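You operate a simulated robot arm through the tools that you are given. There is no shell and no other tool. Be economical: measure what you need, move in short steps, check, and stop when the job is done.

You are at the controls of a simulated robot arm. One attempt, no reset.

JOB
Take the blue loading stick and put it on top of the grey spool on the shelf under the test table.

Only the result counts: the job must be done as asked and must still hold three seconds after the hand-in. Knocking over, shifting, dropping, spilling or breaking anything else fails it.

ROBOT AND FRAMES
A 7-joint arm with a two-finger parallel gripper on a trunk, on a base that drives. Base frame: it is fixed to the floor where the robot stands at the start and does not move with it; the origin is under the middle of the robot, x ahead of it, y to its left, z up. Units: mm, degrees, N and s.
Its first joint turns from -166.0 to 166.0 degrees. Payload 1.57 kg.
Tool frame: the origin (TCP) lies between the finger pads and is the grasp point; the fingertips stand 30 mm ahead of it; z points along the fingers, y is the line along which they close. Largest opening 110 mm; finger width 24, thickness 12; the body of the gripper, 48 by 112 mm, starts 78 mm behind the TCP.
Orientation is told as [roll, pitch, yaw] about the base's x, y, z axes, in that order, counted from this pose: with the fingers straight down and closing along the base's y, the tool's x points along the base's -x, its y along +y and its z along -z.

CONTROLS
- The arm moves only by the tool play_rows. Its argument "deltas" is a list of rows, each a list of 6 numbers: the shift along the tool's x, y, z in mm, then the turn, a rotation vector about the tool's x, y, z in degrees. In form: [[dx, dy, dz, rx, ry, rz], ...]. A call has 1 to 12 rows; each row shifts and turns the commanded pose from where the row before left it, along the tool's axes as they then stand. "fingers" is the finger opening in mm, from 0 to 110, set as the call begins (left out, the last holds). A row lasts 0.2 s, in which the tool goes at most 50 mm and 8.6 degrees; a call with a longer step from one row to the next is refused whole, and so is a gripper value outside its range. Where a pose cannot be reached the arm comes as near as it can. A force on the tool above 40 N (or 10 N above the force at the start of the call, whichever is more), or a blocked arm, ends the call early, and 0.2 s more pass. The fingers move at their own pace (about 45 mm/s each) and stop on an object; they squeeze with about 27 N. The grip force told is the motor's: it shows also when the fingers shut on nothing. Time passes only in rows, and 0.2 s behind the last, so rows that do not move let the fingers close. It gives the time, the measured TCP pose, the force on the tool (base axes), the opening and the grip force at its end, in the units of the frame above (readings bear some noise).
- Cameras (640 x 400 px; columns grow to the right, rows downward): "scene" is now at [19.8, 137.5, 1349.6]; the picture's right is [-0.19, -0.98, 0.00], its down [-0.70, 0.13, -0.71] and it looks along [0.69, -0.13, -0.71] (base axes); focal length 270 px, centre (320, 200). "wrist" rides on the gripper at [70, 16, -141] in the tool frame; the picture's right is [-0.23, 0.97, 0.00], its down [-0.86, -0.20, -0.48] and it looks along [-0.47, -0.11, 0.88] (tool axes); focal length 222 px, centre (320, 200). There is no depth. A picture from a camera that has moved, and an enlarged one, comes with that camera's place and axes in the base frame and with its lens. The place of the scene camera against the robot may be out by one fixed shift of up to 12 mm in any direction.
- grab_frame(camera): a new picture of that camera. The clock stands still meanwhile.
- raise_lower(by): slides the trunk up (or, below 0, down) by that many mm; the arm and the scene camera ride with it, the base frame stays. It gives what a move gives, with no picture.
- roll_base(legs): drives the robot by 1 to 6 legs, each [ahead, turn to the left] in mm and degrees, along the robot's own axes; the way and the turn of a leg run together, so that a leg with both is an arc; at most 1500 mm and 180 degrees a leg. The arm and the cameras ride along, it lands a little off, and it stops where it bumps. It gives what a move gives.
- turn_head(pan, tilt): turns the head with the scene camera to pan (to the left, within 155 degrees either way) and tilt (down, from -29 to 69), counted from straight ahead of the robot. It gives what a move gives.
- close_up(camera, box): a new picture of the part [left, top, right, bottom] of that camera's present view, enlarged. The clock stands still meanwhile.
- finish_job(): hands the job in; it is judged then, once.

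Go step by step. Nothing tells you exact positions but the pictures and the camera data: compare them with the known pose of the tool, close in by small moves and look again before you grip or let go. The budget is 120 turns and 98 pictures, counting those below and the enlarged ones. Unless the task says otherwise, let go and move clear before handing in, and close with one line.

The tools are called after ">>>" as a command line: name --pt "numbers of a row" for each row, then --argument value for the rest, lists and objects as JSON in quotes. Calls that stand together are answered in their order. play_rows: Moves the arm, as the interface text tells. Its arguments: {"type":"object","properties":{"deltas":{"type":"array","items":{"type":"array","items":{"type":"number"}}},"fingers":{"type":"number"}},"required":["deltas"]} The other tools are called the same way: raise_lower (by) slides the trunk up or down; roll_base (legs) drives the base; turn_head (pan, tilt) turns the head that bears the scene camera; grab_frame (camera) takes a picture; close_up (camera, box) takes an enlarged picture of a part of a camera's view; finish_job () hands the job in.

At the start:

```text
time_s: 0.0
position: [466.4, 143.1, 978.3]
tcp_rot: [0.0, 0.1, 0.0]
ft_force: [-0.1, 0.7, -0.1]
width: 109.9
grip_force: 0.1
trunk travel left (down, up): [-275.0, 315.0]
robot x, y, heading: [2.5, -0.6, 0.1]
head pan, tilt: [-10.7, 45.1]
```

scene: 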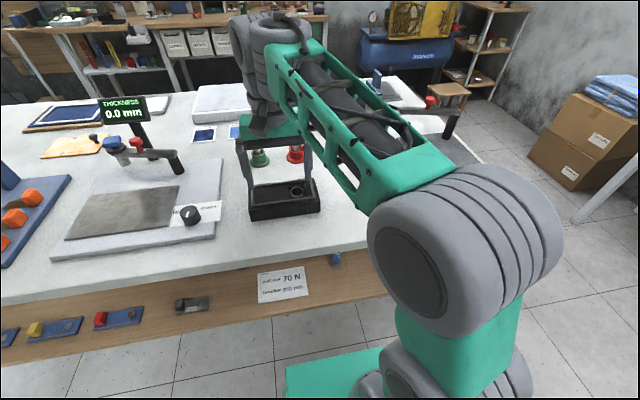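
wrist: 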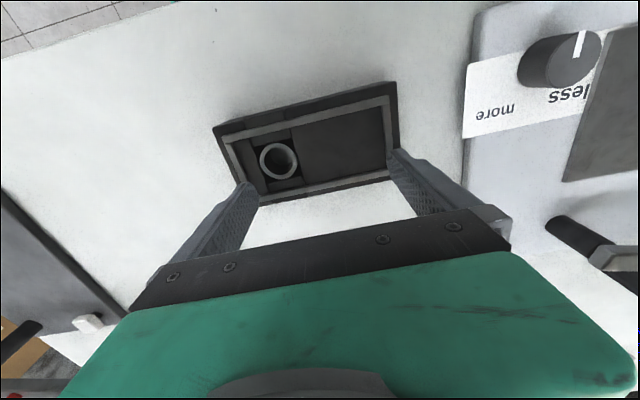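

I see a test table with a thickness gauge and various objects, and the arm blocks part of the view. I'll enlarge parts of the view to find the blue stick and the spool.

>>> close_up --camera "scene" --box '[0, 200, 320, 400]'

>>> close_up --camera "scene" --box '[160, 60, 480, 260]'

>>> close_up --camera "scene" --box '[0, 60, 220, 200]'

>>> turn_head --pan -60 --tilt 45

>>> grab_frame --camera "scene"

>>> turn_head --pan 45 --tilt 45

>>> grab_frame --camera "scene"

```text
2.00 times, centred on (160, 300) of scene
camera zoom: at [19.8, 137.5, 1349.6], right [-0.19, -0.98, 0.0], down [-0.7, 0.13, -0.71], along [0.69, -0.13, -0.71], focal length 539 px, centre (640, 0)
```

zoom: 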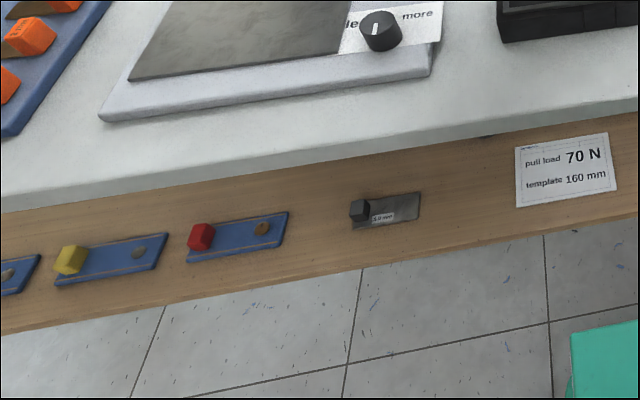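

```text
2.00 times, centred on (320, 160) of scene
camera zoom: at [19.8, 137.5, 1349.6], right [-0.19, -0.98, 0.0], down [-0.7, 0.13, -0.71], along [0.69, -0.13, -0.71], focal length 539 px, centre (320, 280)
```

zoom: 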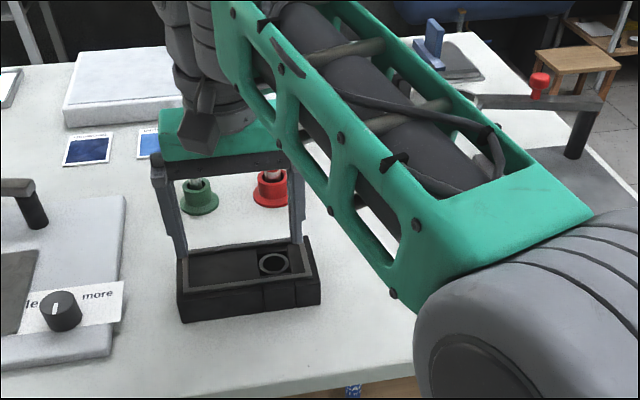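

```text
2.86 times, centred on (110, 130) of scene
camera zoom: at [19.8, 137.5, 1349.6], right [-0.19, -0.98, 0.0], down [-0.7, 0.13, -0.71], along [0.69, -0.13, -0.71], focal length 770 px, centre (920, 400)
```

zoom: 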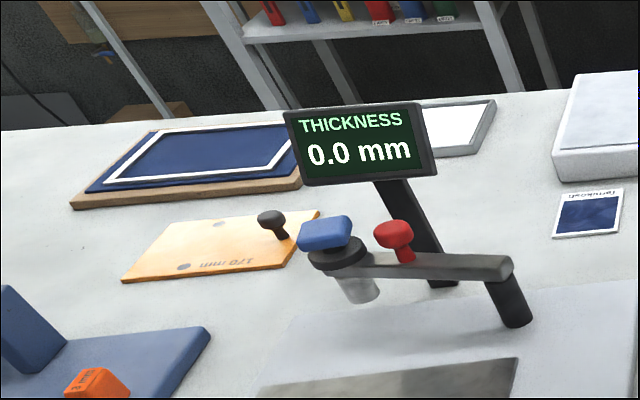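

```text
time_s: 1.2
position: [466.3, 142.8, 977.7]
tcp_rot: [0.0, 0.0, 0.1]
ft_force: [0.0, -0.6, -0.2]
width: 110.0
grip_force: 0.1
trunk travel left (down, up): [-275.0, 315.0]
robot x, y, heading: [2.4, -1.5, 0.1]
head pan, tilt: [-60.0, 45.0]
```

```text
92 pictures are left
camera scene: at [-19.3, 82.2, 1349.8], right [-0.87, -0.5, 0.0], down [-0.35, 0.61, -0.71], along [0.35, -0.61, -0.71], focal length 270 px, centre (320, 200)
```

scene: 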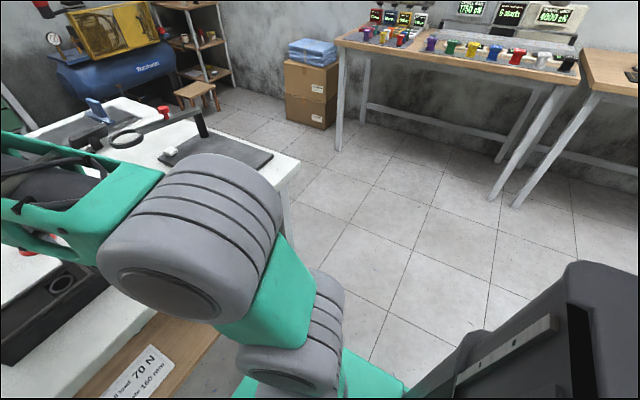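

```text
time_s: 3.0
position: [466.2, 142.8, 979.4]
tcp_rot: [0.1, 0.0, -0.1]
ft_force: [0.1, 0.1, 0.3]
width: 110.1
grip_force: 0.0
trunk travel left (down, up): [-275.0, 315.0]
robot x, y, heading: [1.7, 1.4, -0.0]
head pan, tilt: [45.0, 45.0]
```

```text
91 pictures are left
camera scene: at [-2.5, 210.0, 1349.8], right [0.71, -0.71, 0.0], down [-0.5, -0.5, -0.71], along [0.5, 0.5, -0.71], focal length 270 px, centre (320, 200)
```

scene: 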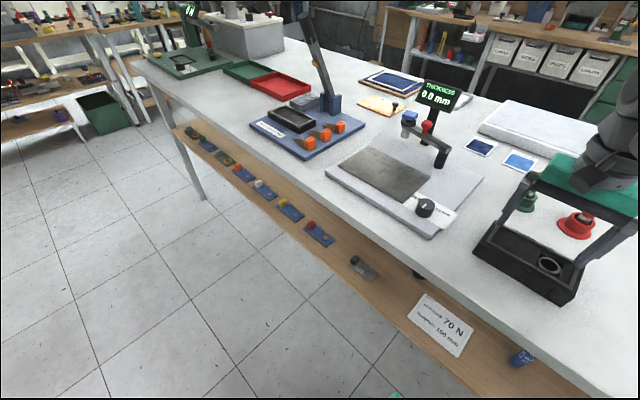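

The shelf lies under the table's front, with blue things on it. I enlarge these areas before moving.

>>> close_up --camera "scene" --box '[340, 240, 640, 400]'

>>> close_up --camera "scene" --box '[230, 60, 480, 220]'

>>> close_up --camera "scene" --box '[440, 60, 640, 200]'

```text
2.13 times, centred on (490, 320) of scene
camera zoom: at [-2.5, 210.0, 1349.8], right [0.71, -0.71, 0.0], down [-0.5, -0.5, -0.71], along [0.5, 0.5, -0.71], focal length 575 px, centre (-43, -56)
```

zoom: 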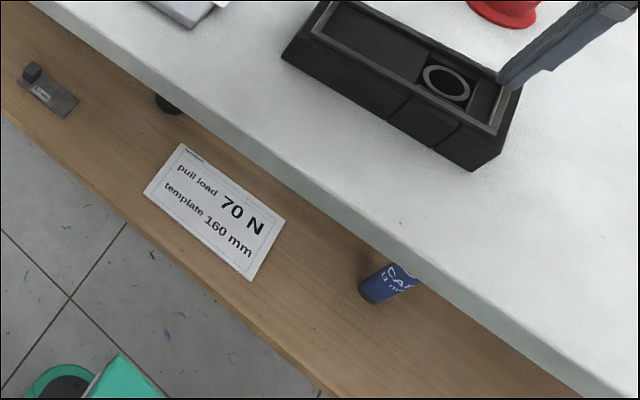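

```text
2.50 times, centred on (355, 140) of scene
camera zoom: at [-2.5, 210.0, 1349.8], right [0.71, -0.71, 0.0], down [-0.5, -0.5, -0.71], along [0.5, 0.5, -0.71], focal length 674 px, centre (232, 350)
```

zoom: 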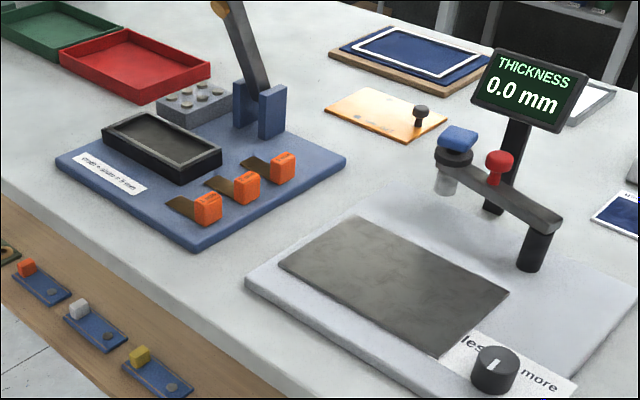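

```text
2.86 times, centred on (540, 130) of scene
camera zoom: at [-2.5, 210.0, 1349.8], right [0.71, -0.71, 0.0], down [-0.5, -0.5, -0.71], along [0.5, 0.5, -0.71], focal length 770 px, centre (-309, 400)
```

zoom: 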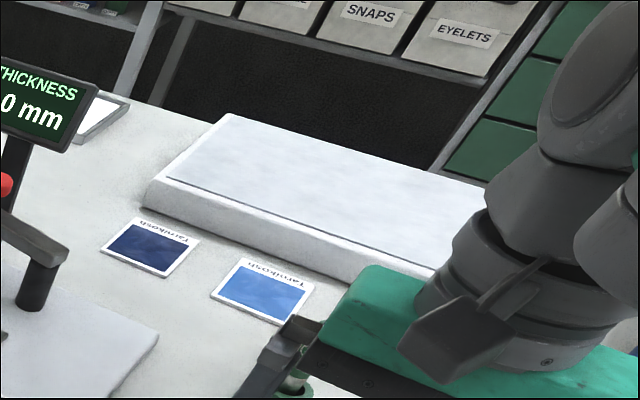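

The shelf is hidden by the table top, so I need to back off to see under it. First I check what's behind the robot, and the right end of the table.

>>> turn_head --pan 150 --tilt 35

>>> grab_frame --camera "scene"

>>> turn_head --pan -150 --tilt 35

>>> grab_frame --camera "scene"

>>> turn_head --pan -50 --tilt 35

>>> close_up --camera "scene" --box '[0, 100, 320, 300]'

```text
time_s: 4.8
position: [465.7, 143.8, 979.5]
tcp_rot: [0.1, 0.1, 0.0]
ft_force: [0.2, 0.0, -0.2]
width: 110.0
grip_force: 0.1
trunk travel left (down, up): [-275.0, 315.0]
robot x, y, heading: [-2.8, 1.6, -0.2]
head pan, tilt: [150.0, 35.0]
```

```text
87 pictures are left
camera scene: at [-136.2, 196.6, 1364.6], right [0.5, 0.87, 0.0], down [0.5, -0.29, -0.82], along [-0.71, 0.41, -0.57], focal length 270 px, centre (320, 200)
```

scene: 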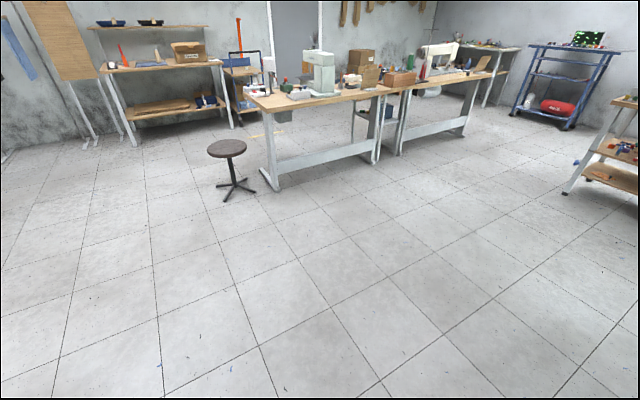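

```text
time_s: 8.9
position: [465.9, 143.1, 979.0]
tcp_rot: [-0.1, 0.0, 0.0]
ft_force: [0.9, 0.4, -0.1]
width: 110.1
grip_force: 0.0
trunk travel left (down, up): [-275.0, 315.0]
robot x, y, heading: [-2.5, -0.2, 0.1]
head pan, tilt: [-150.0, 35.0]
```

```text
86 pictures are left
camera scene: at [-136.2, 108.5, 1364.6], right [-0.5, 0.87, 0.0], down [0.5, 0.29, -0.82], along [-0.71, -0.41, -0.57], focal length 270 px, centre (320, 200)
```

scene: 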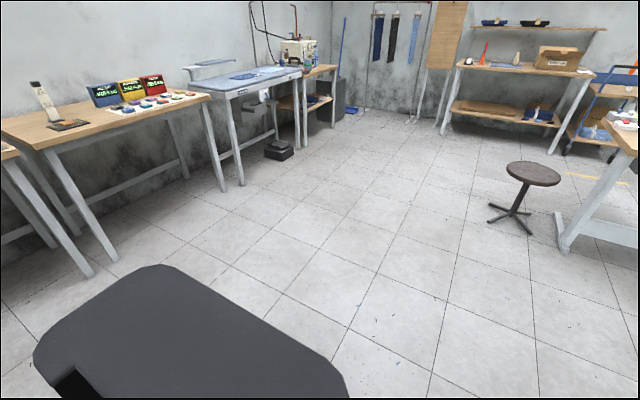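

```text
time_s: 10.7
position: [466.0, 143.7, 978.1]
tcp_rot: [0.0, 0.0, -0.1]
ft_force: [-0.5, -0.1, 0.5]
width: 109.9
grip_force: 0.0
trunk travel left (down, up): [-275.0, 315.0]
robot x, y, heading: [-0.8, 1.2, -0.2]
head pan, tilt: [-50.0, 35.0]
```

```text
2.00 times, centred on (160, 200) of scene
camera zoom: at [-3.4, 85.1, 1364.6], right [-0.77, -0.64, 0.0], down [-0.37, 0.44, -0.82], along [0.53, -0.63, -0.57], focal length 539 px, centre (640, 200)
```

zoom: 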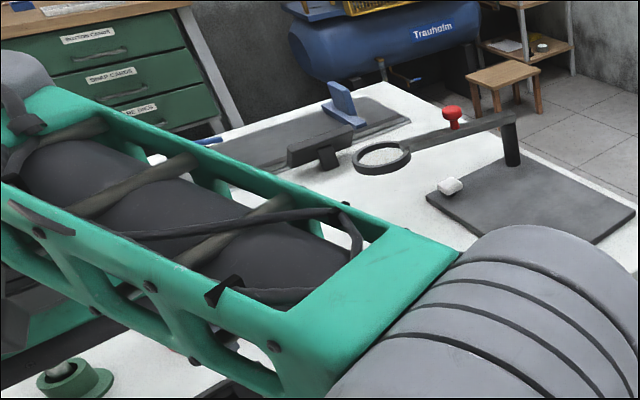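

The space behind is free, and something blue and thin lies on the far right part of the table. I back off and look again, including under the table.

>>> roll_base --legs '[[-750, 0]]'

>>> turn_head --pan 0 --tilt 30

>>> grab_frame --camera "scene"

>>> raise_lower --by -270

>>> grab_frame --camera "scene"

```text
time_s: 14.8
position: [-309.1, 144.5, 978.5]
tcp_rot: [0.1, 0.0, 0.3]
ft_force: [0.2, -0.8, 0.3]
width: 109.9
grip_force: 0.1
trunk travel left (down, up): [-275.0, 315.0]
robot x, y, heading: [-774.4, 1.1, 0.1]
head pan, tilt: [-50.0, 35.0]
```

```text
time_s: 16.0
position: [-308.7, 143.8, 978.9]
tcp_rot: [0.0, 0.1, 0.2]
ft_force: [0.7, -0.6, 0.2]
width: 110.2
grip_force: 0.1
trunk travel left (down, up): [-275.0, 315.0]
robot x, y, heading: [-773.4, -2.1, 0.3]
head pan, tilt: [0.0, 30.0]
```

```text
84 pictures are left
camera scene: at [-745.5, 150.8, 1372.4], right [0.0, -1.0, 0.0], down [-0.5, 0.0, -0.87], along [0.87, 0.0, -0.5], focal length 270 px, centre (320, 200)
```

scene: 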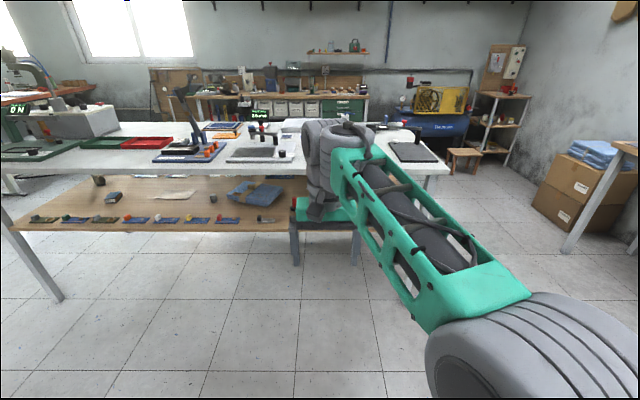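

```text
time_s: 18.8
position: [-310.5, 143.6, 709.0]
tcp_rot: [0.0, 0.0, 0.4]
ft_force: [0.0, 0.4, -0.5]
width: 110.2
grip_force: 0.0
trunk travel left (down, up): [-5.0, 585.0]
robot x, y, heading: [-773.8, -0.4, 0.2]
head pan, tilt: [0.0, 30.0]
```

```text
83 pictures are left
camera scene: at [-745.5, 150.9, 1102.4], right [0.0, -1.0, 0.0], down [-0.5, 0.0, -0.87], along [0.87, 0.0, -0.5], focal length 270 px, centre (320, 200)
```

scene: 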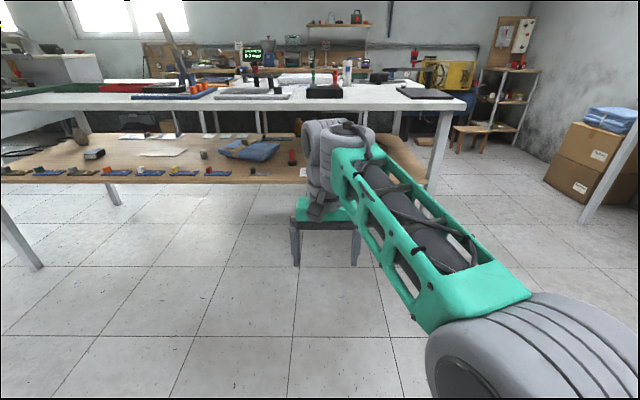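

Now I see the shelf from the front, with something grey standing near pixel (203,154). I enlarge it.

>>> close_up --camera "scene" --box '[160, 120, 320, 220]'

>>> close_up --camera "scene" --box '[0, 100, 160, 200]'

>>> close_up --camera "scene" --box '[300, 50, 460, 150]'

>>> close_up --camera "scene" --box '[180, 30, 340, 130]'

```text
4.00 times, centred on (240, 170) of scene
camera zoom: at [-745.5, 150.9, 1102.4], right [0.0, -1.0, 0.0], down [-0.5, 0.0, -0.87], along [0.87, 0.0, -0.5], focal length 1078 px, centre (640, 320)
```

zoom: 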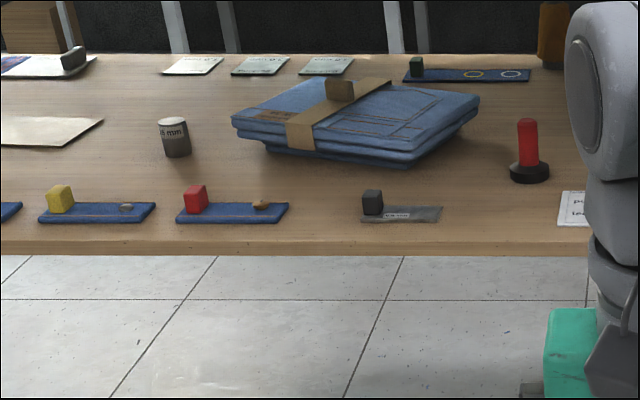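

```text
4.00 times, centred on (80, 150) of scene
camera zoom: at [-745.5, 150.9, 1102.4], right [0.0, -1.0, 0.0], down [-0.5, 0.0, -0.87], along [0.87, 0.0, -0.5], focal length 1078 px, centre (1280, 400)
```

zoom: 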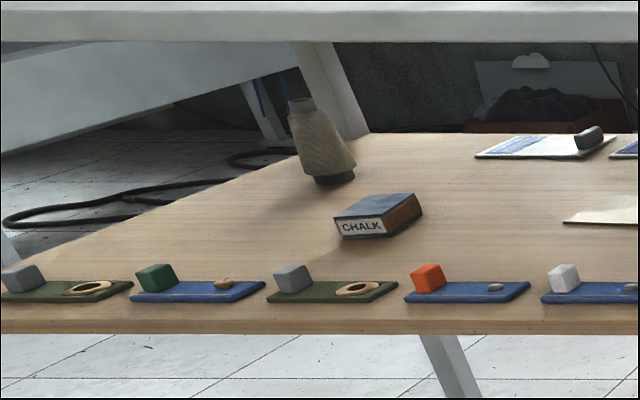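

```text
4.00 times, centred on (380, 100) of scene
camera zoom: at [-745.5, 150.9, 1102.4], right [0.0, -1.0, 0.0], down [-0.5, 0.0, -0.87], along [0.87, 0.0, -0.5], focal length 1078 px, centre (80, 600)
```

zoom: 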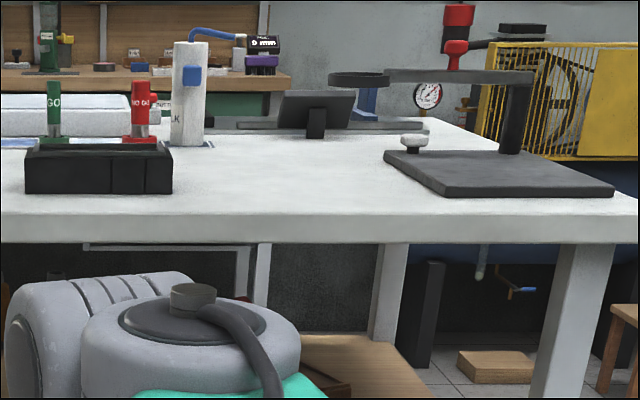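

```text
4.00 times, centred on (260, 80) of scene
camera zoom: at [-745.5, 150.9, 1102.4], right [0.0, -1.0, 0.0], down [-0.5, 0.0, -0.87], along [0.87, 0.0, -0.5], focal length 1078 px, centre (560, 680)
```

zoom: 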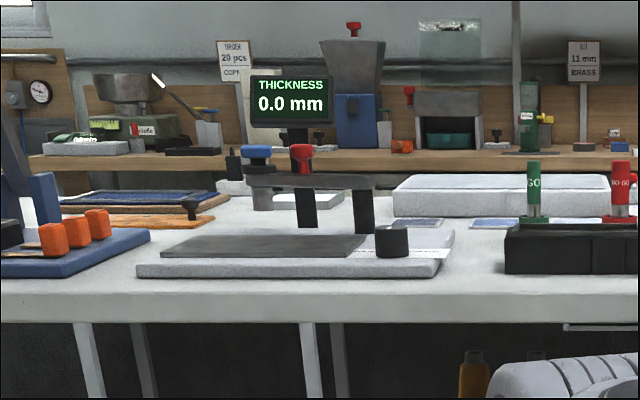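

On the shelf are a grey short cylinder labelled "?5 mm", a thread cone and a red pin on a black foot. The right part of the shelf is hidden behind the gripper, so I turn the base a bit to see it.

>>> roll_base --legs '[[0, 28]]'

>>> turn_head --pan -28 --tilt 25

>>> grab_frame --camera "scene"

```text
time_s: 20.6
position: [-432.6, 345.1, 709.4]
tcp_rot: [0.0, 0.0, 28.4]
ft_force: [-0.5, 0.4, 0.5]
width: 110.1
grip_force: 0.1
trunk travel left (down, up): [-5.0, 585.0]
robot x, y, heading: [-776.6, 0.4, 28.5]
head pan, tilt: [0.0, 30.0]
```

```text
time_s: 21.5
position: [-433.5, 345.7, 709.8]
tcp_rot: [0.0, -0.1, 28.4]
ft_force: [0.0, -0.1, 0.0]
width: 110.0
grip_force: 0.0
trunk travel left (down, up): [-5.0, 585.0]
robot x, y, heading: [-775.6, -5.7, 28.4]
head pan, tilt: [-28.0, 25.0]
```

```text
78 pictures are left
camera scene: at [-809.3, 104.3, 1110.4], right [0.01, -1.0, 0.0], down [-0.42, 0.0, -0.91], along [0.91, 0.01, -0.42], focal length 270 px, centre (320, 200)
```

scene: 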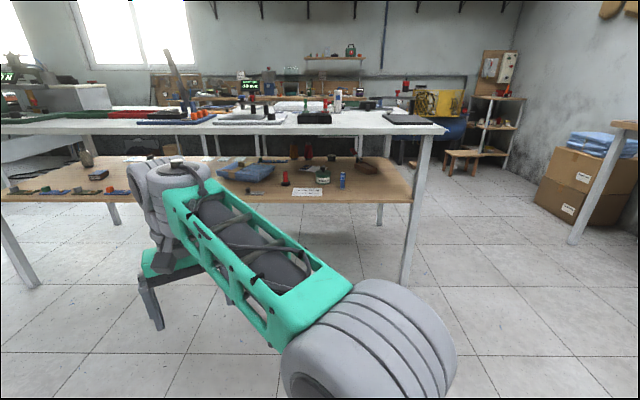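

>>> close_up --camera "scene" --box '[240, 130, 400, 230]'

>>> close_up --camera "scene" --box '[280, 60, 440, 160]'

```text
4.00 times, centred on (320, 180) of scene
camera zoom: at [-809.3, 104.3, 1110.4], right [0.01, -1.0, 0.0], down [-0.42, 0.0, -0.91], along [0.91, 0.01, -0.42], focal length 1078 px, centre (320, 280)
```

zoom: 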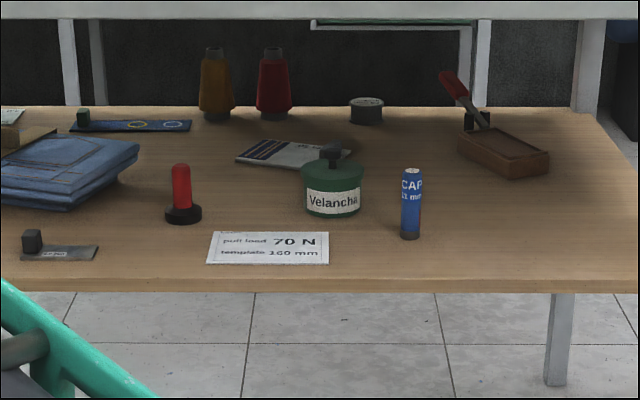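

```text
4.00 times, centred on (360, 110) of scene
camera zoom: at [-809.3, 104.3, 1110.4], right [0.01, -1.0, 0.0], down [-0.42, 0.0, -0.91], along [0.91, 0.01, -0.42], focal length 1078 px, centre (160, 560)
```

zoom: 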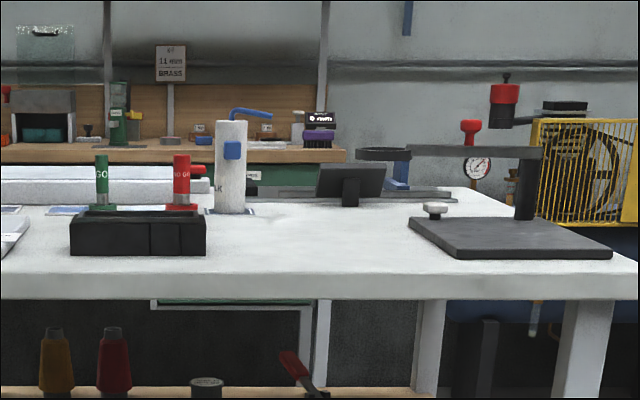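

The blue stick ("CAP 11 mm") stands on the shelf's right at roughly (500,-8). Two candidates for the grey spool: the grey one at the back and the "?5 mm" cylinder further left. I enlarge more.

>>> close_up --camera "scene" --box '[312, 145, 352, 170]'

>>> close_up --camera "scene" --box '[320, 165, 368, 195]'

>>> roll_base --legs '[[0, -50]]'

>>> turn_head --pan 45 --tilt 20

>>> grab_frame --camera "scene"

```text
16.00 times, centred on (332, 158) of scene
camera zoom: at [-809.3, 104.3, 1110.4], right [0.01, -1.0, 0.0], down [-0.42, 0.0, -0.91], along [0.91, 0.01, -0.42], focal length 4314 px, centre (128, 880)
```

zoom: 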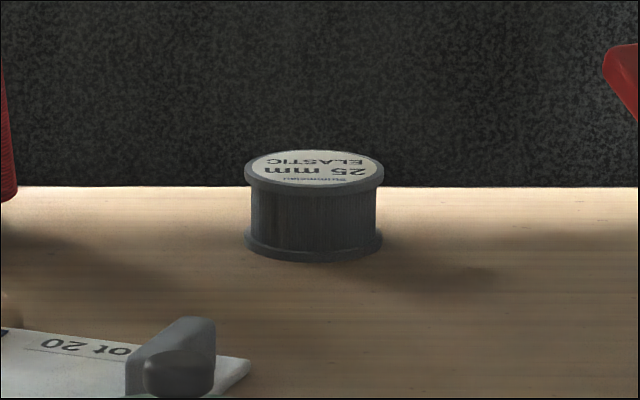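

```text
13.33 times, centred on (344, 180) of scene
camera zoom: at [-809.3, 104.3, 1110.4], right [0.01, -1.0, 0.0], down [-0.42, 0.0, -0.91], along [0.91, 0.01, -0.42], focal length 3595 px, centre (0, 467)
```

zoom: 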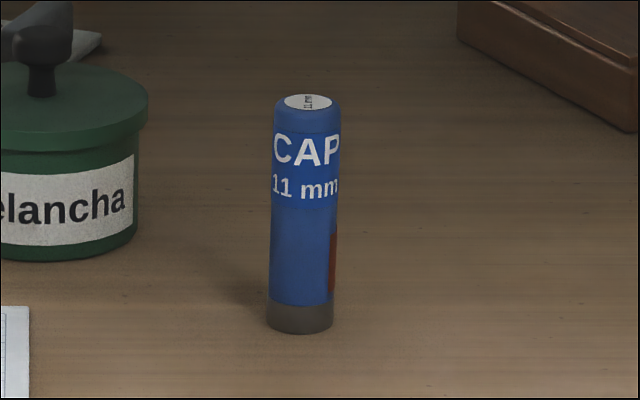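

```text
time_s: 24.1
position: [-288.1, -29.7, 707.2]
tcp_rot: [0.0, 0.0, -20.2]
ft_force: [-0.5, 0.2, -0.4]
width: 109.4
grip_force: 0.0
trunk travel left (down, up): [-5.0, 585.0]
robot x, y, heading: [-775.6, -2.1, -20.3]
head pan, tilt: [-28.0, 25.0]
```

```text
time_s: 25.6
position: [-288.3, -29.7, 709.4]
tcp_rot: [0.0, 0.0, -20.3]
ft_force: [1.0, 0.3, 0.5]
width: 110.2
grip_force: 0.1
trunk travel left (down, up): [-5.0, 585.0]
robot x, y, heading: [-773.5, -4.4, -20.2]
head pan, tilt: [45.0, 20.0]
```

```text
73 pictures are left
camera scene: at [-693.2, 200.8, 1118.4], right [0.42, -0.91, 0.0], down [-0.31, -0.14, -0.94], along [0.85, 0.39, -0.34], focal length 270 px, centre (320, 200)
```

scene: 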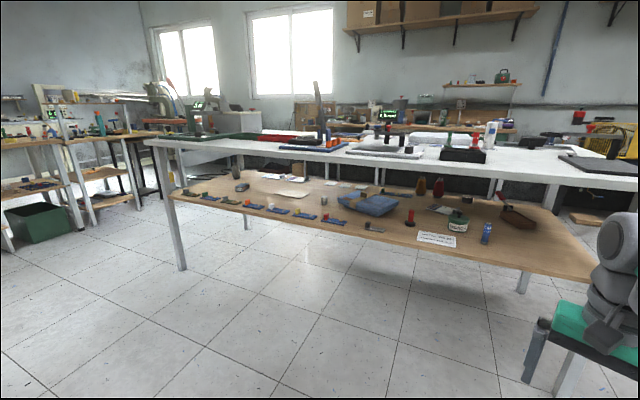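

>>> close_up --camera "scene" --box '[308, 185, 356, 215]'

>>> close_up --camera "scene" --box '[360, 160, 540, 270]'

>>> close_up --camera "scene" --box '[160, 150, 340, 260]'

```text
13.33 times, centred on (332, 200) of scene
camera zoom: at [-693.2, 200.8, 1118.4], right [0.42, -0.91, 0.0], down [-0.31, -0.14, -0.94], along [0.85, 0.39, -0.34], focal length 3595 px, centre (160, 200)
```

zoom: 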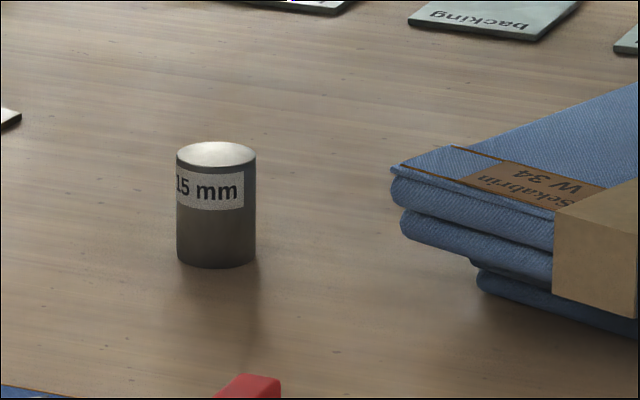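

```text
3.56 times, centred on (450, 215) of scene
camera zoom: at [-693.2, 200.8, 1118.4], right [0.42, -0.91, 0.0], down [-0.31, -0.14, -0.94], along [0.85, 0.39, -0.34], focal length 959 px, centre (-142, 147)
```

zoom: 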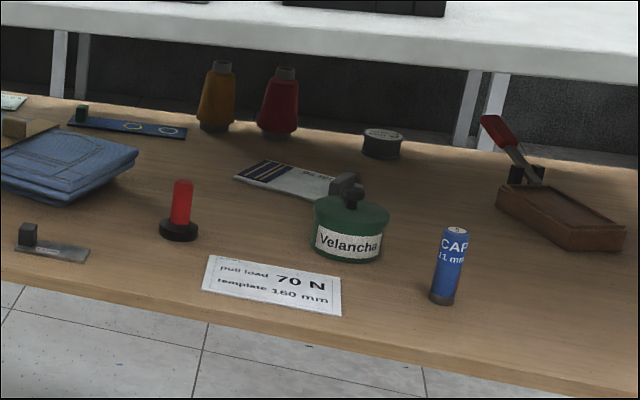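

```text
3.56 times, centred on (250, 205) of scene
camera zoom: at [-693.2, 200.8, 1118.4], right [0.42, -0.91, 0.0], down [-0.31, -0.14, -0.94], along [0.85, 0.39, -0.34], focal length 959 px, centre (569, 182)
```

zoom: 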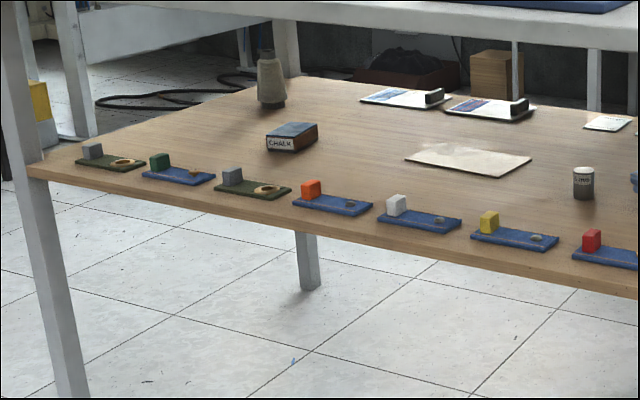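

The flanged grey reel ("25 mm ELASTIC") at about (1035,35) near the shelf's rear is the grey spool; the blue stick "CAP 11 mm" stands at about (508,-6,560), 25 mm thick and about 95 tall. The table's underside is near z=885, so I need a nearly horizontal tool; I straighten the base and start re-orienting the tool in free space (camera on top).

>>> roll_base --legs '[[0, 20.3]]'

>>> play_rows --pt "0 0 0 0 0 8" --pt "0 0 0 0 0 8" --pt "0 0 0 0 0 8" --pt "0 0 0 0 0 8" --pt "0 0 0 0 0 8" --pt "0 0 0 0 0 8" --pt "0 0 0 0 0 8" --pt "0 0 0 0 0 8" --pt "0 0 0 0 0 8" --pt "0 0 0 0 0 8" --pt "0 0 0 0 0 8" --pt "0 0 0 0 0 2"

```text
time_s: 27.1
position: [-310.2, 142.0, 709.5]
tcp_rot: [0.0, 0.0, 0.0]
ft_force: [0.0, -0.2, -0.3]
width: 110.0
grip_force: 0.0
trunk travel left (down, up): [-5.0, 585.0]
robot x, y, heading: [-773.3, -0.2, 0.1]
head pan, tilt: [45.0, 20.0]
```

```text
time_s: 29.7
position: [-309.2, 141.7, 708.3]
tcp_rot: [0.0, 0.0, -90.2]
ft_force: [0.1, 1.2, 0.6]
width: 110.1
grip_force: 0.0
trunk travel left (down, up): [-5.0, 585.0]
robot x, y, heading: [-773.1, -2.0, 0.0]
head pan, tilt: [45.0, 20.0]
```

The first 90° went well; I continue the roll.

>>> play_rows --pt "0 0 0 0 0 8" --pt "0 0 0 0 0 8" --pt "0 0 0 0 0 8" --pt "0 0 0 0 0 8" --pt "0 0 0 0 0 8" --pt "0 0 0 0 0 8" --pt "0 0 0 0 0 8" --pt "0 0 0 0 0 8" --pt "0 0 0 0 0 8" --pt "0 0 0 0 0 8" --pt "0 0 0 0 0 8" --pt "0 0 0 0 0 2"

>>> play_rows --pt "0 0 0 0 8 0" --pt "0 0 0 0 8 0" --pt "0 0 0 0 8 0" --pt "0 0 0 0 8 0" --pt "0 0 0 0 8 0" --pt "0 0 0 0 8 0" --pt "0 0 0 0 8 0" --pt "0 0 0 0 8 0" --pt "0 0 0 0 8 0"

>>> turn_head --pan -10 --tilt 35

>>> grab_frame --camera "scene"

>>> grab_frame --camera "wrist"

```text
time_s: 32.3
position: [-310.3, 142.2, 702.6]
tcp_rot: [-0.1, 0.1, 179.9]
ft_force: [-0.9, -0.1, 0.4]
width: 110.1
grip_force: 0.0
out of reach, approached as far as the arm can: row 11
trunk travel left (down, up): [-5.0, 585.0]
robot x, y, heading: [-775.7, -1.7, -0.0]
head pan, tilt: [45.0, 20.0]
```

```text
time_s: 34.3
position: [-305.4, 162.6, 764.1]
tcp_rot: [1.8, 71.8, -178.5]
ft_force: [-0.1, -0.5, 1.0]
width: 110.0
grip_force: 0.2
out of reach, approached as far as the arm can: row 8, 9
trunk travel left (down, up): [-5.0, 585.0]
robot x, y, heading: [-776.0, -1.2, -0.1]
head pan, tilt: [45.0, 20.0]
```

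```text
time_s: 35.5
position: [-306.1, 162.2, 762.7]
tcp_rot: [2.0, 71.5, -178.3]
ft_force: [0.3, -0.2, -0.4]
width: 110.0
grip_force: 0.1
trunk travel left (down, up): [-5.0, 585.0]
robot x, y, heading: [-772.9, 0.5, 0.1]
head pan, tilt: [-10.0, 35.0]
```

```text
69 pictures are left
camera scene: at [-748.5, 135.5, 1094.6], right [-0.17, -0.98, 0.0], down [-0.56, 0.1, -0.82], along [0.81, -0.14, -0.57], focal length 270 px, centre (320, 200)
```

scene: 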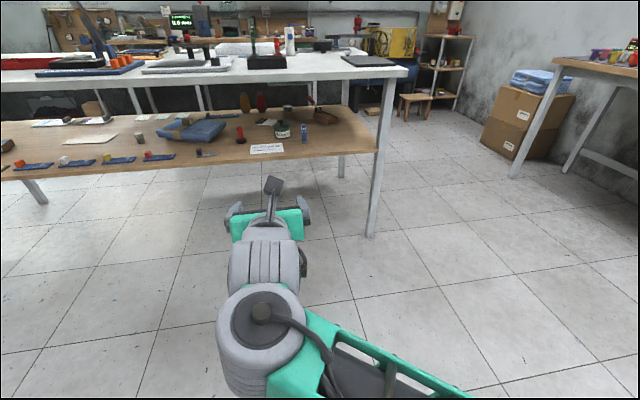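

```text
68 pictures are left
camera wrist: at [-419.1, 147.6, 874.7], right [-0.07, -0.98, -0.21], down [-0.72, 0.19, -0.66], along [0.69, 0.1, -0.72], focal length 222 px, centre (320, 200)
```

wrist: 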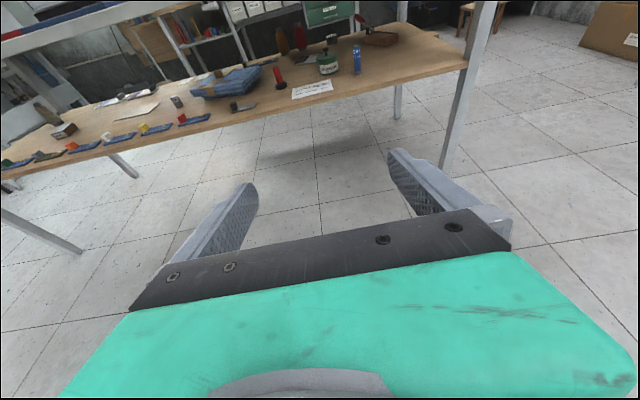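

The tool can point forward with its camera on top, 18° below horizontal. In free space I bring it to the grasp height and in front of the robot's middle.

>>> play_rows --pt "-18 28 20 0 0 0" --pt "-18 28 20 0 0 0" --pt "-18 28 20 0 0 0" --pt "-18 28 20 0 0 0" --pt "-18 28 20 0 0 0" --pt "-18 28 20 0 0 0" --fingers 80

>>> grab_frame --camera "scene"

```text
time_s: 36.5
position: [-273.6, 188.8, 779.5]
tcp_rot: [1.3, 71.2, -166.8]
ft_force: [-0.5, -1.0, 0.3]
width: 80.4
grip_force: 0.0
out of reach, approached as far as the arm can: row 1, 2, 3, 4, 5
trunk travel left (down, up): [-5.0, 585.0]
robot x, y, heading: [-771.9, -2.6, 0.1]
head pan, tilt: [-10.0, 35.0]
stopped in row 5: the arm was blocked; the commanded pose is now the measured one
```

```text
67 pictures are left
camera scene: at [-740.0, 124.0, 1095.9], right [-0.17, -0.98, -0.01], down [-0.57, 0.11, -0.81], along [0.8, -0.13, -0.58], focal length 270 px, centre (320, 200)
```

scene: 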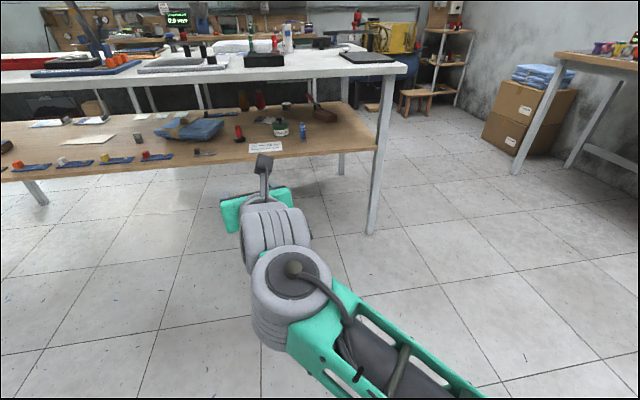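

The wrist roll joint hits its limit this way round. I unwind and try reaching the same camera-up orientation by rolling the other way.

>>> play_rows --pt "0 0 0 0 0 -8.5" --pt "0 0 0 0 0 -8.5" --pt "0 0 0 0 0 -8.5" --pt "0 0 0 0 0 -8.5" --pt "0 0 0 0 0 -8.5" --pt "0 0 0 0 0 -8.5" --pt "0 0 0 0 0 -8.5" --pt "0 0 0 0 0 -8.5" --pt "0 0 0 0 0 -8.5" --pt "0 0 0 0 0 -8.5" --pt "0 0 0 0 0 -8.5" --pt "0 0 0 0 0 -8.5"

>>> play_rows --pt "0 0 0 0 0 -8.5" --pt "0 0 0 0 0 -8.5" --pt "0 0 0 0 0 -8.5" --pt "0 0 0 0 0 -8.5" --pt "0 0 0 0 0 -8.5" --pt "0 0 0 0 0 -8.5" --pt "0 0 0 0 0 -8.5" --pt "0 0 0 0 0 -8.5" --pt "0 0 0 0 0 -8.5" --pt "0 0 0 0 0 -8.5" --pt "0 0 0 0 0 -8.5" --pt "0 0 0 0 0 -8.5"

>>> play_rows --pt "0 0 0 0 0 -8.5" --pt "0 0 0 0 0 -8.5" --pt "0 0 0 0 0 -8.5" --pt "0 0 0 0 0 -8.5" --pt "0 0 0 0 0 -8.5" --pt "0 0 0 0 0 -8.5" --pt "0 0 0 0 0 -8.5" --pt "0 0 0 0 0 -8.5" --pt "0 0 0 0 0 -8.5" --pt "0 0 0 0 0 -8.5" --pt "0 0 0 0 0 -8.5" --pt "0 0 0 0 0 -8.5"

>>> grab_frame --camera "scene"

```text
time_s: 39.1
position: [-275.6, 190.1, 782.4]
tcp_rot: [70.9, -12.8, -75.0]
ft_force: [0.3, -0.9, -0.6]
width: 80.3
grip_force: 0.1
trunk travel left (down, up): [-5.0, 585.0]
robot x, y, heading: [-777.7, -4.1, 0.2]
head pan, tilt: [-10.0, 35.0]
```

```text
time_s: 41.7
position: [-276.5, 191.6, 781.9]
tcp_rot: [-52.2, -59.0, 67.0]
ft_force: [0.0, 0.2, 0.3]
width: 80.1
grip_force: 0.0
trunk travel left (down, up): [-5.0, 585.0]
robot x, y, heading: [-775.9, -4.2, 0.1]
head pan, tilt: [-10.0, 35.0]
```

```text
time_s: 44.3
position: [-276.9, 189.5, 782.5]
tcp_rot: [-67.2, 35.1, 114.2]
ft_force: [0.5, -0.6, -0.5]
width: 80.2
grip_force: 0.0
trunk travel left (down, up): [-5.0, 585.0]
robot x, y, heading: [-773.4, -1.3, -0.1]
head pan, tilt: [-10.0, 35.0]
```

```text
66 pictures are left
camera scene: at [-748.5, 135.4, 1094.6], right [-0.17, -0.98, 0.0], down [-0.56, 0.1, -0.82], along [0.81, -0.14, -0.57], focal length 270 px, centre (320, 200)
```

scene: 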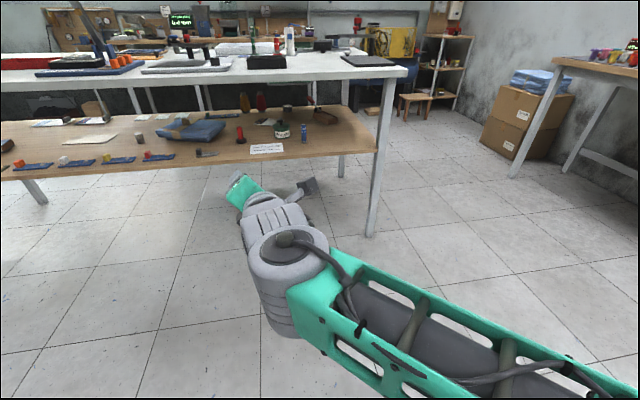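

That rolled freely through 306°; I finish the turn.

>>> play_rows --pt "0 0 0 0 0 -8.5" --pt "0 0 0 0 0 -8.5" --pt "0 0 0 0 0 -8.5" --pt "0 0 0 0 0 -8.5" --pt "0 0 0 0 0 -8.5" --pt "0 0 0 0 0 -8.5"

```text
time_s: 45.7
position: [-275.9, 189.6, 782.8]
tcp_rot: [-5.1, 71.5, -174.6]
ft_force: [0.3, -0.3, -0.2]
width: 80.1
grip_force: 0.1
trunk travel left (down, up): [-5.0, 585.0]
robot x, y, heading: [-769.8, -0.2, 0.1]
head pan, tilt: [-10.0, 35.0]
```

>>> play_rows --pt "-22 34 9.5 -1.8 0 0" --pt "-22 34 9.5 -1.8 0 0" --pt "-22 34 9.5 -1.8 0 0" --pt "-22 34 9.5 -1.8 0 0" --pt "-22 34 9.5 -1.8 0 0" --pt "-22 34 9.5 -1.8 0 0"

>>> grab_frame --camera "scene"

```text
time_s: 47.1
position: [-213.5, 43.6, 656.0]
tcp_rot: [5.0, 71.6, -175.8]
ft_force: [0.8, 0.3, 0.7]
width: 79.9
grip_force: 0.1
out of reach, approached as far as the arm can: row 4, 5
trunk travel left (down, up): [-5.0, 585.0]
robot x, y, heading: [-773.5, -2.3, 0.0]
head pan, tilt: [-10.0, 35.0]
```

```text
65 pictures are left
camera scene: at [-748.7, 135.4, 1094.6], right [-0.17, -0.98, 0.0], down [-0.56, 0.1, -0.82], along [0.81, -0.14, -0.57], focal length 270 px, centre (320, 200)
```

scene: 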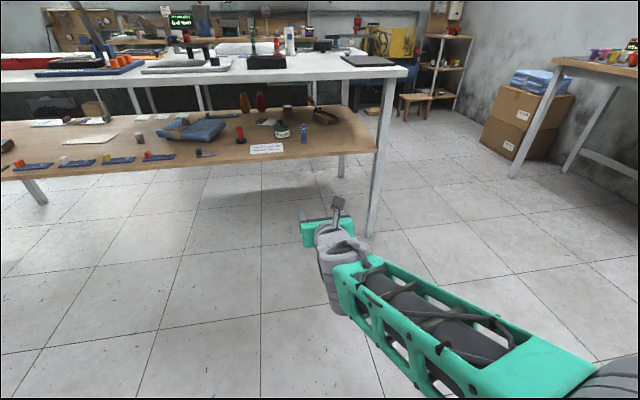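

The tool points ahead at about 18° down, nearly as wanted. I test a bit more sideways and downward reach.

>>> play_rows --pt "-10 18 0 0 0 0" --pt "-10 18 0 0 0 0" --pt "-10 14 0 0 0 0"

>>> grab_frame --camera "wrist"

```text
time_s: 47.9
position: [-214.0, 43.3, 656.4]
tcp_rot: [5.0, 71.5, -175.8]
ft_force: [-0.2, -0.8, 0.5]
width: 80.2
grip_force: 0.0
out of reach, approached as far as the arm can: row 1, 2, 3
trunk travel left (down, up): [-5.0, 585.0]
robot x, y, heading: [-778.0, -0.2, -0.2]
head pan, tilt: [-10.0, 35.0]
```

```text
64 pictures are left
camera wrist: at [-327.4, 31.7, 767.2], right [-0.08, -0.98, -0.19], down [-0.72, 0.19, -0.67], along [0.69, 0.08, -0.72], focal length 222 px, centre (320, 200)
```

wrist: 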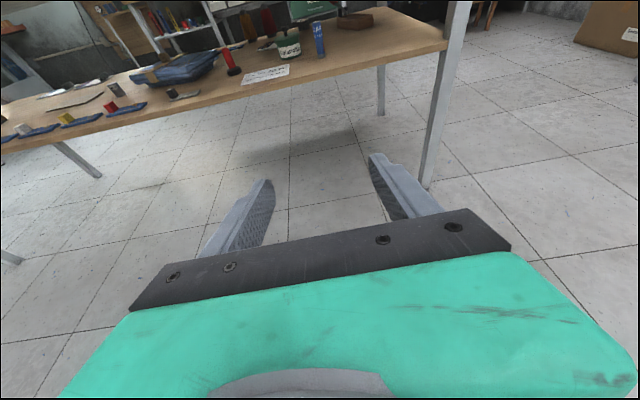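

A joint limit again. I raise the trunk so the arm can reach down to that height in a different posture.

>>> raise_lower --by 200

>>> play_rows --pt "-28.5 5 9.3 0 0 0" --pt "-28.5 5 9.3 0 0 0" --pt "-28.5 5 9.3 0 0 0" --pt "-28.5 5 9.3 0 0 0" --pt "-28.5 5 9.3 0 0 0" --pt "-28.5 5 9.3 0 0 0" --pt "-28.5 5 9.3 0 0 0" --pt "-28.5 5 9.3 0 0 0"

>>> grab_frame --camera "scene"

```text
time_s: 50.1
position: [-214.7, 43.7, 856.3]
tcp_rot: [5.0, 71.6, -175.7]
ft_force: [1.0, -0.2, -0.3]
width: 80.1
grip_force: 0.0
trunk travel left (down, up): [-205.0, 385.0]
robot x, y, heading: [-774.0, -1.5, 0.1]
head pan, tilt: [-10.0, 35.0]
```

```text
time_s: 51.9
position: [-218.3, -5.0, 618.2]
tcp_rot: [5.1, 71.7, -176.0]
ft_force: [-0.7, 0.0, -0.2]
width: 80.2
grip_force: 0.0
trunk travel left (down, up): [-205.0, 385.0]
robot x, y, heading: [-779.7, -1.5, 0.0]
head pan, tilt: [-10.0, 35.0]
```

```text
63 pictures are left
camera scene: at [-749.0, 135.4, 1294.7], right [-0.17, -0.98, 0.0], down [-0.56, 0.1, -0.82], along [0.81, -0.14, -0.57], focal length 270 px, centre (320, 200)
```

scene: 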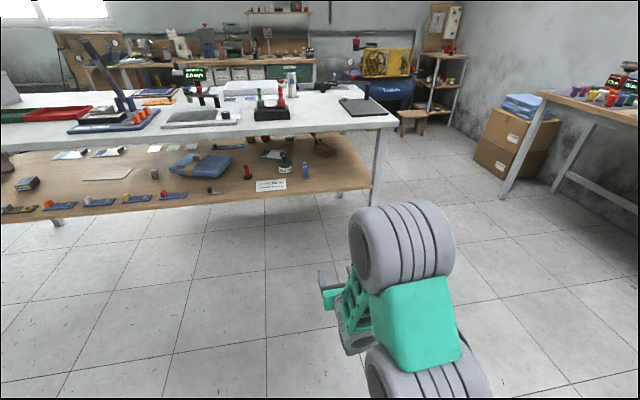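

With the trunk at this height, the tool reaches y=-5, z=618 with the elbow up. I extend it further forward so the elbow stays well back from the table edge.

>>> play_rows --pt "9 0 28 0 0 0" --pt "9 0 28 0 0 0" --pt "9 0 28 0 0 0" --pt "9 0 28 0 0 0" --pt "9 0 28 0 0 0" --pt "9 0 28 0 0 0"

>>> grab_frame --camera "scene"

```text
time_s: 53.3
position: [-51.8, 19.9, 607.4]
tcp_rot: [4.8, 71.6, -176.3]
ft_force: [0.2, 0.6, 0.0]
width: 80.1
grip_force: 0.1
out of reach, approached as far as the arm can: row 2, 3, 4, 5
trunk travel left (down, up): [-205.0, 385.0]
robot x, y, heading: [-773.4, -1.3, -0.0]
head pan, tilt: [-10.0, 35.0]
```

```text
62 pictures are left
camera scene: at [-748.6, 135.4, 1294.6], right [-0.17, -0.98, 0.0], down [-0.56, 0.1, -0.82], along [0.81, -0.14, -0.57], focal length 270 px, centre (320, 200)
```

scene: 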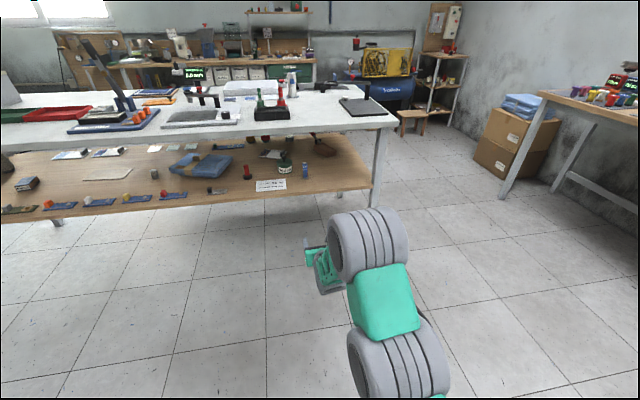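

The TCP is now 720 mm ahead of the robot with the elbow well back. I drive ahead 430 mm, which leaves the fingertips about 100 mm short of the stick.

>>> play_rows --pt "12 0 -4 0 0 0" --fingers 60

>>> roll_base --legs '[[430, 0]]'

>>> grab_frame --camera "scene"

>>> grab_frame --camera "wrist"

```text
time_s: 53.7
position: [-52.4, 21.3, 620.2]
tcp_rot: [5.0, 71.6, -176.5]
ft_force: [-0.2, 0.0, 0.3]
width: 59.9
grip_force: 0.2
out of reach, approached as far as the arm can: row 1
trunk travel left (down, up): [-205.0, 385.0]
robot x, y, heading: [-773.4, -5.1, 0.3]
head pan, tilt: [-10.0, 35.0]
```

```text
time_s: 56.3
position: [380.3, 11.2, 619.7]
tcp_rot: [4.8, 71.7, -177.0]
ft_force: [0.8, 0.7, -0.2]
width: 60.2
grip_force: 0.1
trunk travel left (down, up): [-205.0, 385.0]
robot x, y, heading: [-343.6, -5.4, -0.2]
head pan, tilt: [-10.0, 35.0]
```

```text
61 pictures are left
camera scene: at [-315.7, 132.9, 1294.6], right [-0.18, -0.98, 0.0], down [-0.56, 0.11, -0.82], along [0.81, -0.15, -0.57], focal length 270 px, centre (320, 200)
```

scene: 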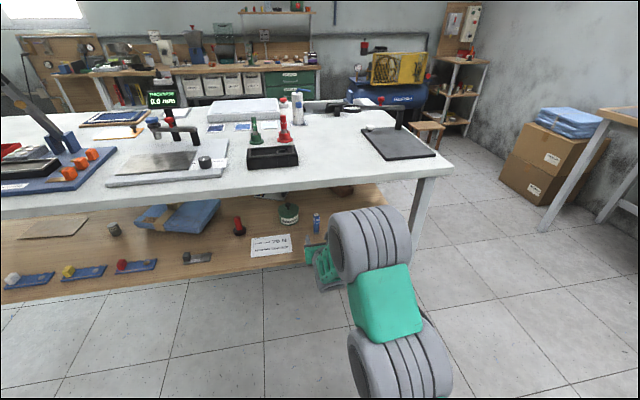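

```text
60 pictures are left
camera wrist: at [266.0, 1.6, 730.0], right [-0.1, -0.98, -0.19], down [-0.72, 0.2, -0.67], along [0.69, 0.07, -0.72], focal length 222 px, centre (320, 200)
```

wrist: 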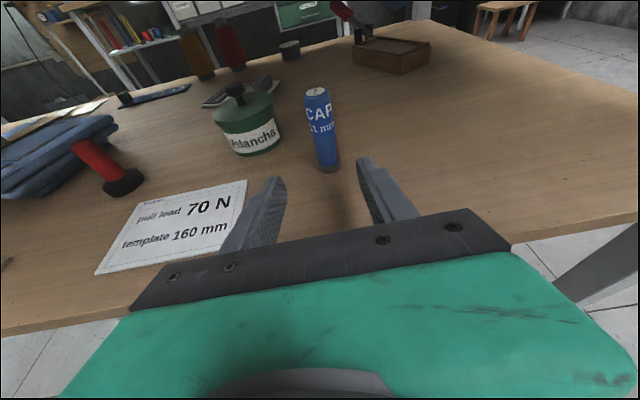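

The stick stands straight ahead between the fingers, at about x≈485, y≈1. I shift slightly right and drive ahead 70 mm, then look again.

>>> play_rows --pt "-3 5 -10 0 0 0"

>>> roll_base --legs '[[70, 0]]'

>>> grab_frame --camera "wrist"

>>> grab_frame --camera "scene"

```text
time_s: 56.7
position: [370.4, 7.1, 619.1]
tcp_rot: [4.8, 71.8, -177.3]
ft_force: [-0.2, 0.2, 0.3]
width: 59.9
grip_force: 0.1
trunk travel left (down, up): [-205.0, 385.0]
robot x, y, heading: [-344.7, -3.8, -0.5]
head pan, tilt: [-10.0, 35.0]
```

```text
time_s: 57.7
position: [440.9, 5.3, 620.0]
tcp_rot: [4.8, 71.7, -177.4]
ft_force: [0.1, 0.2, -0.1]
width: 59.9
grip_force: 0.1
trunk travel left (down, up): [-205.0, 385.0]
robot x, y, heading: [-274.8, -5.2, -0.3]
head pan, tilt: [-10.0, 35.0]
```

```text
59 pictures are left
camera wrist: at [326.2, -3.7, 730.6], right [-0.1, -0.98, -0.19], down [-0.72, 0.21, -0.67], along [0.69, 0.07, -0.72], focal length 222 px, centre (320, 200)
```

wrist: 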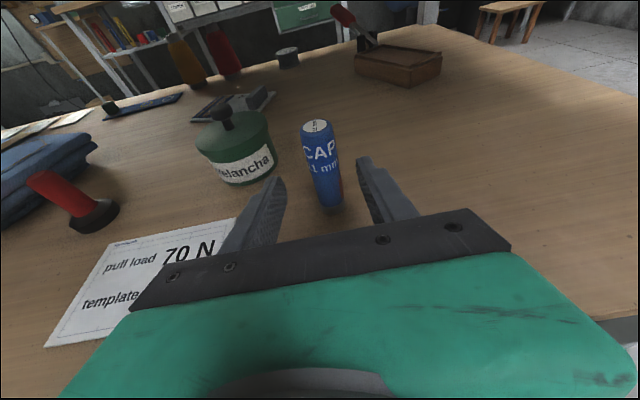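

```text
58 pictures are left
camera scene: at [-245.5, 132.1, 1294.6], right [-0.19, -0.98, 0.0], down [-0.56, 0.11, -0.82], along [0.81, -0.15, -0.57], focal length 270 px, centre (320, 200)
```

scene: 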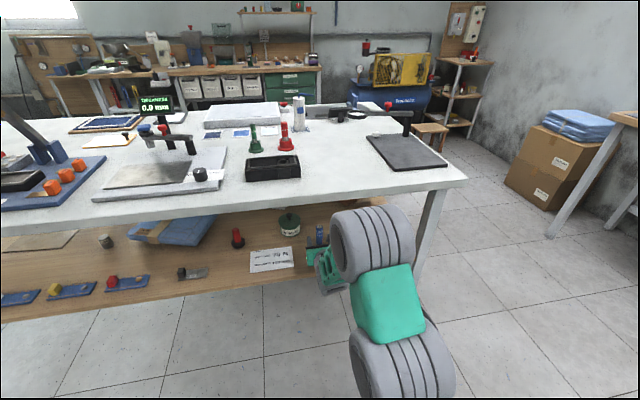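

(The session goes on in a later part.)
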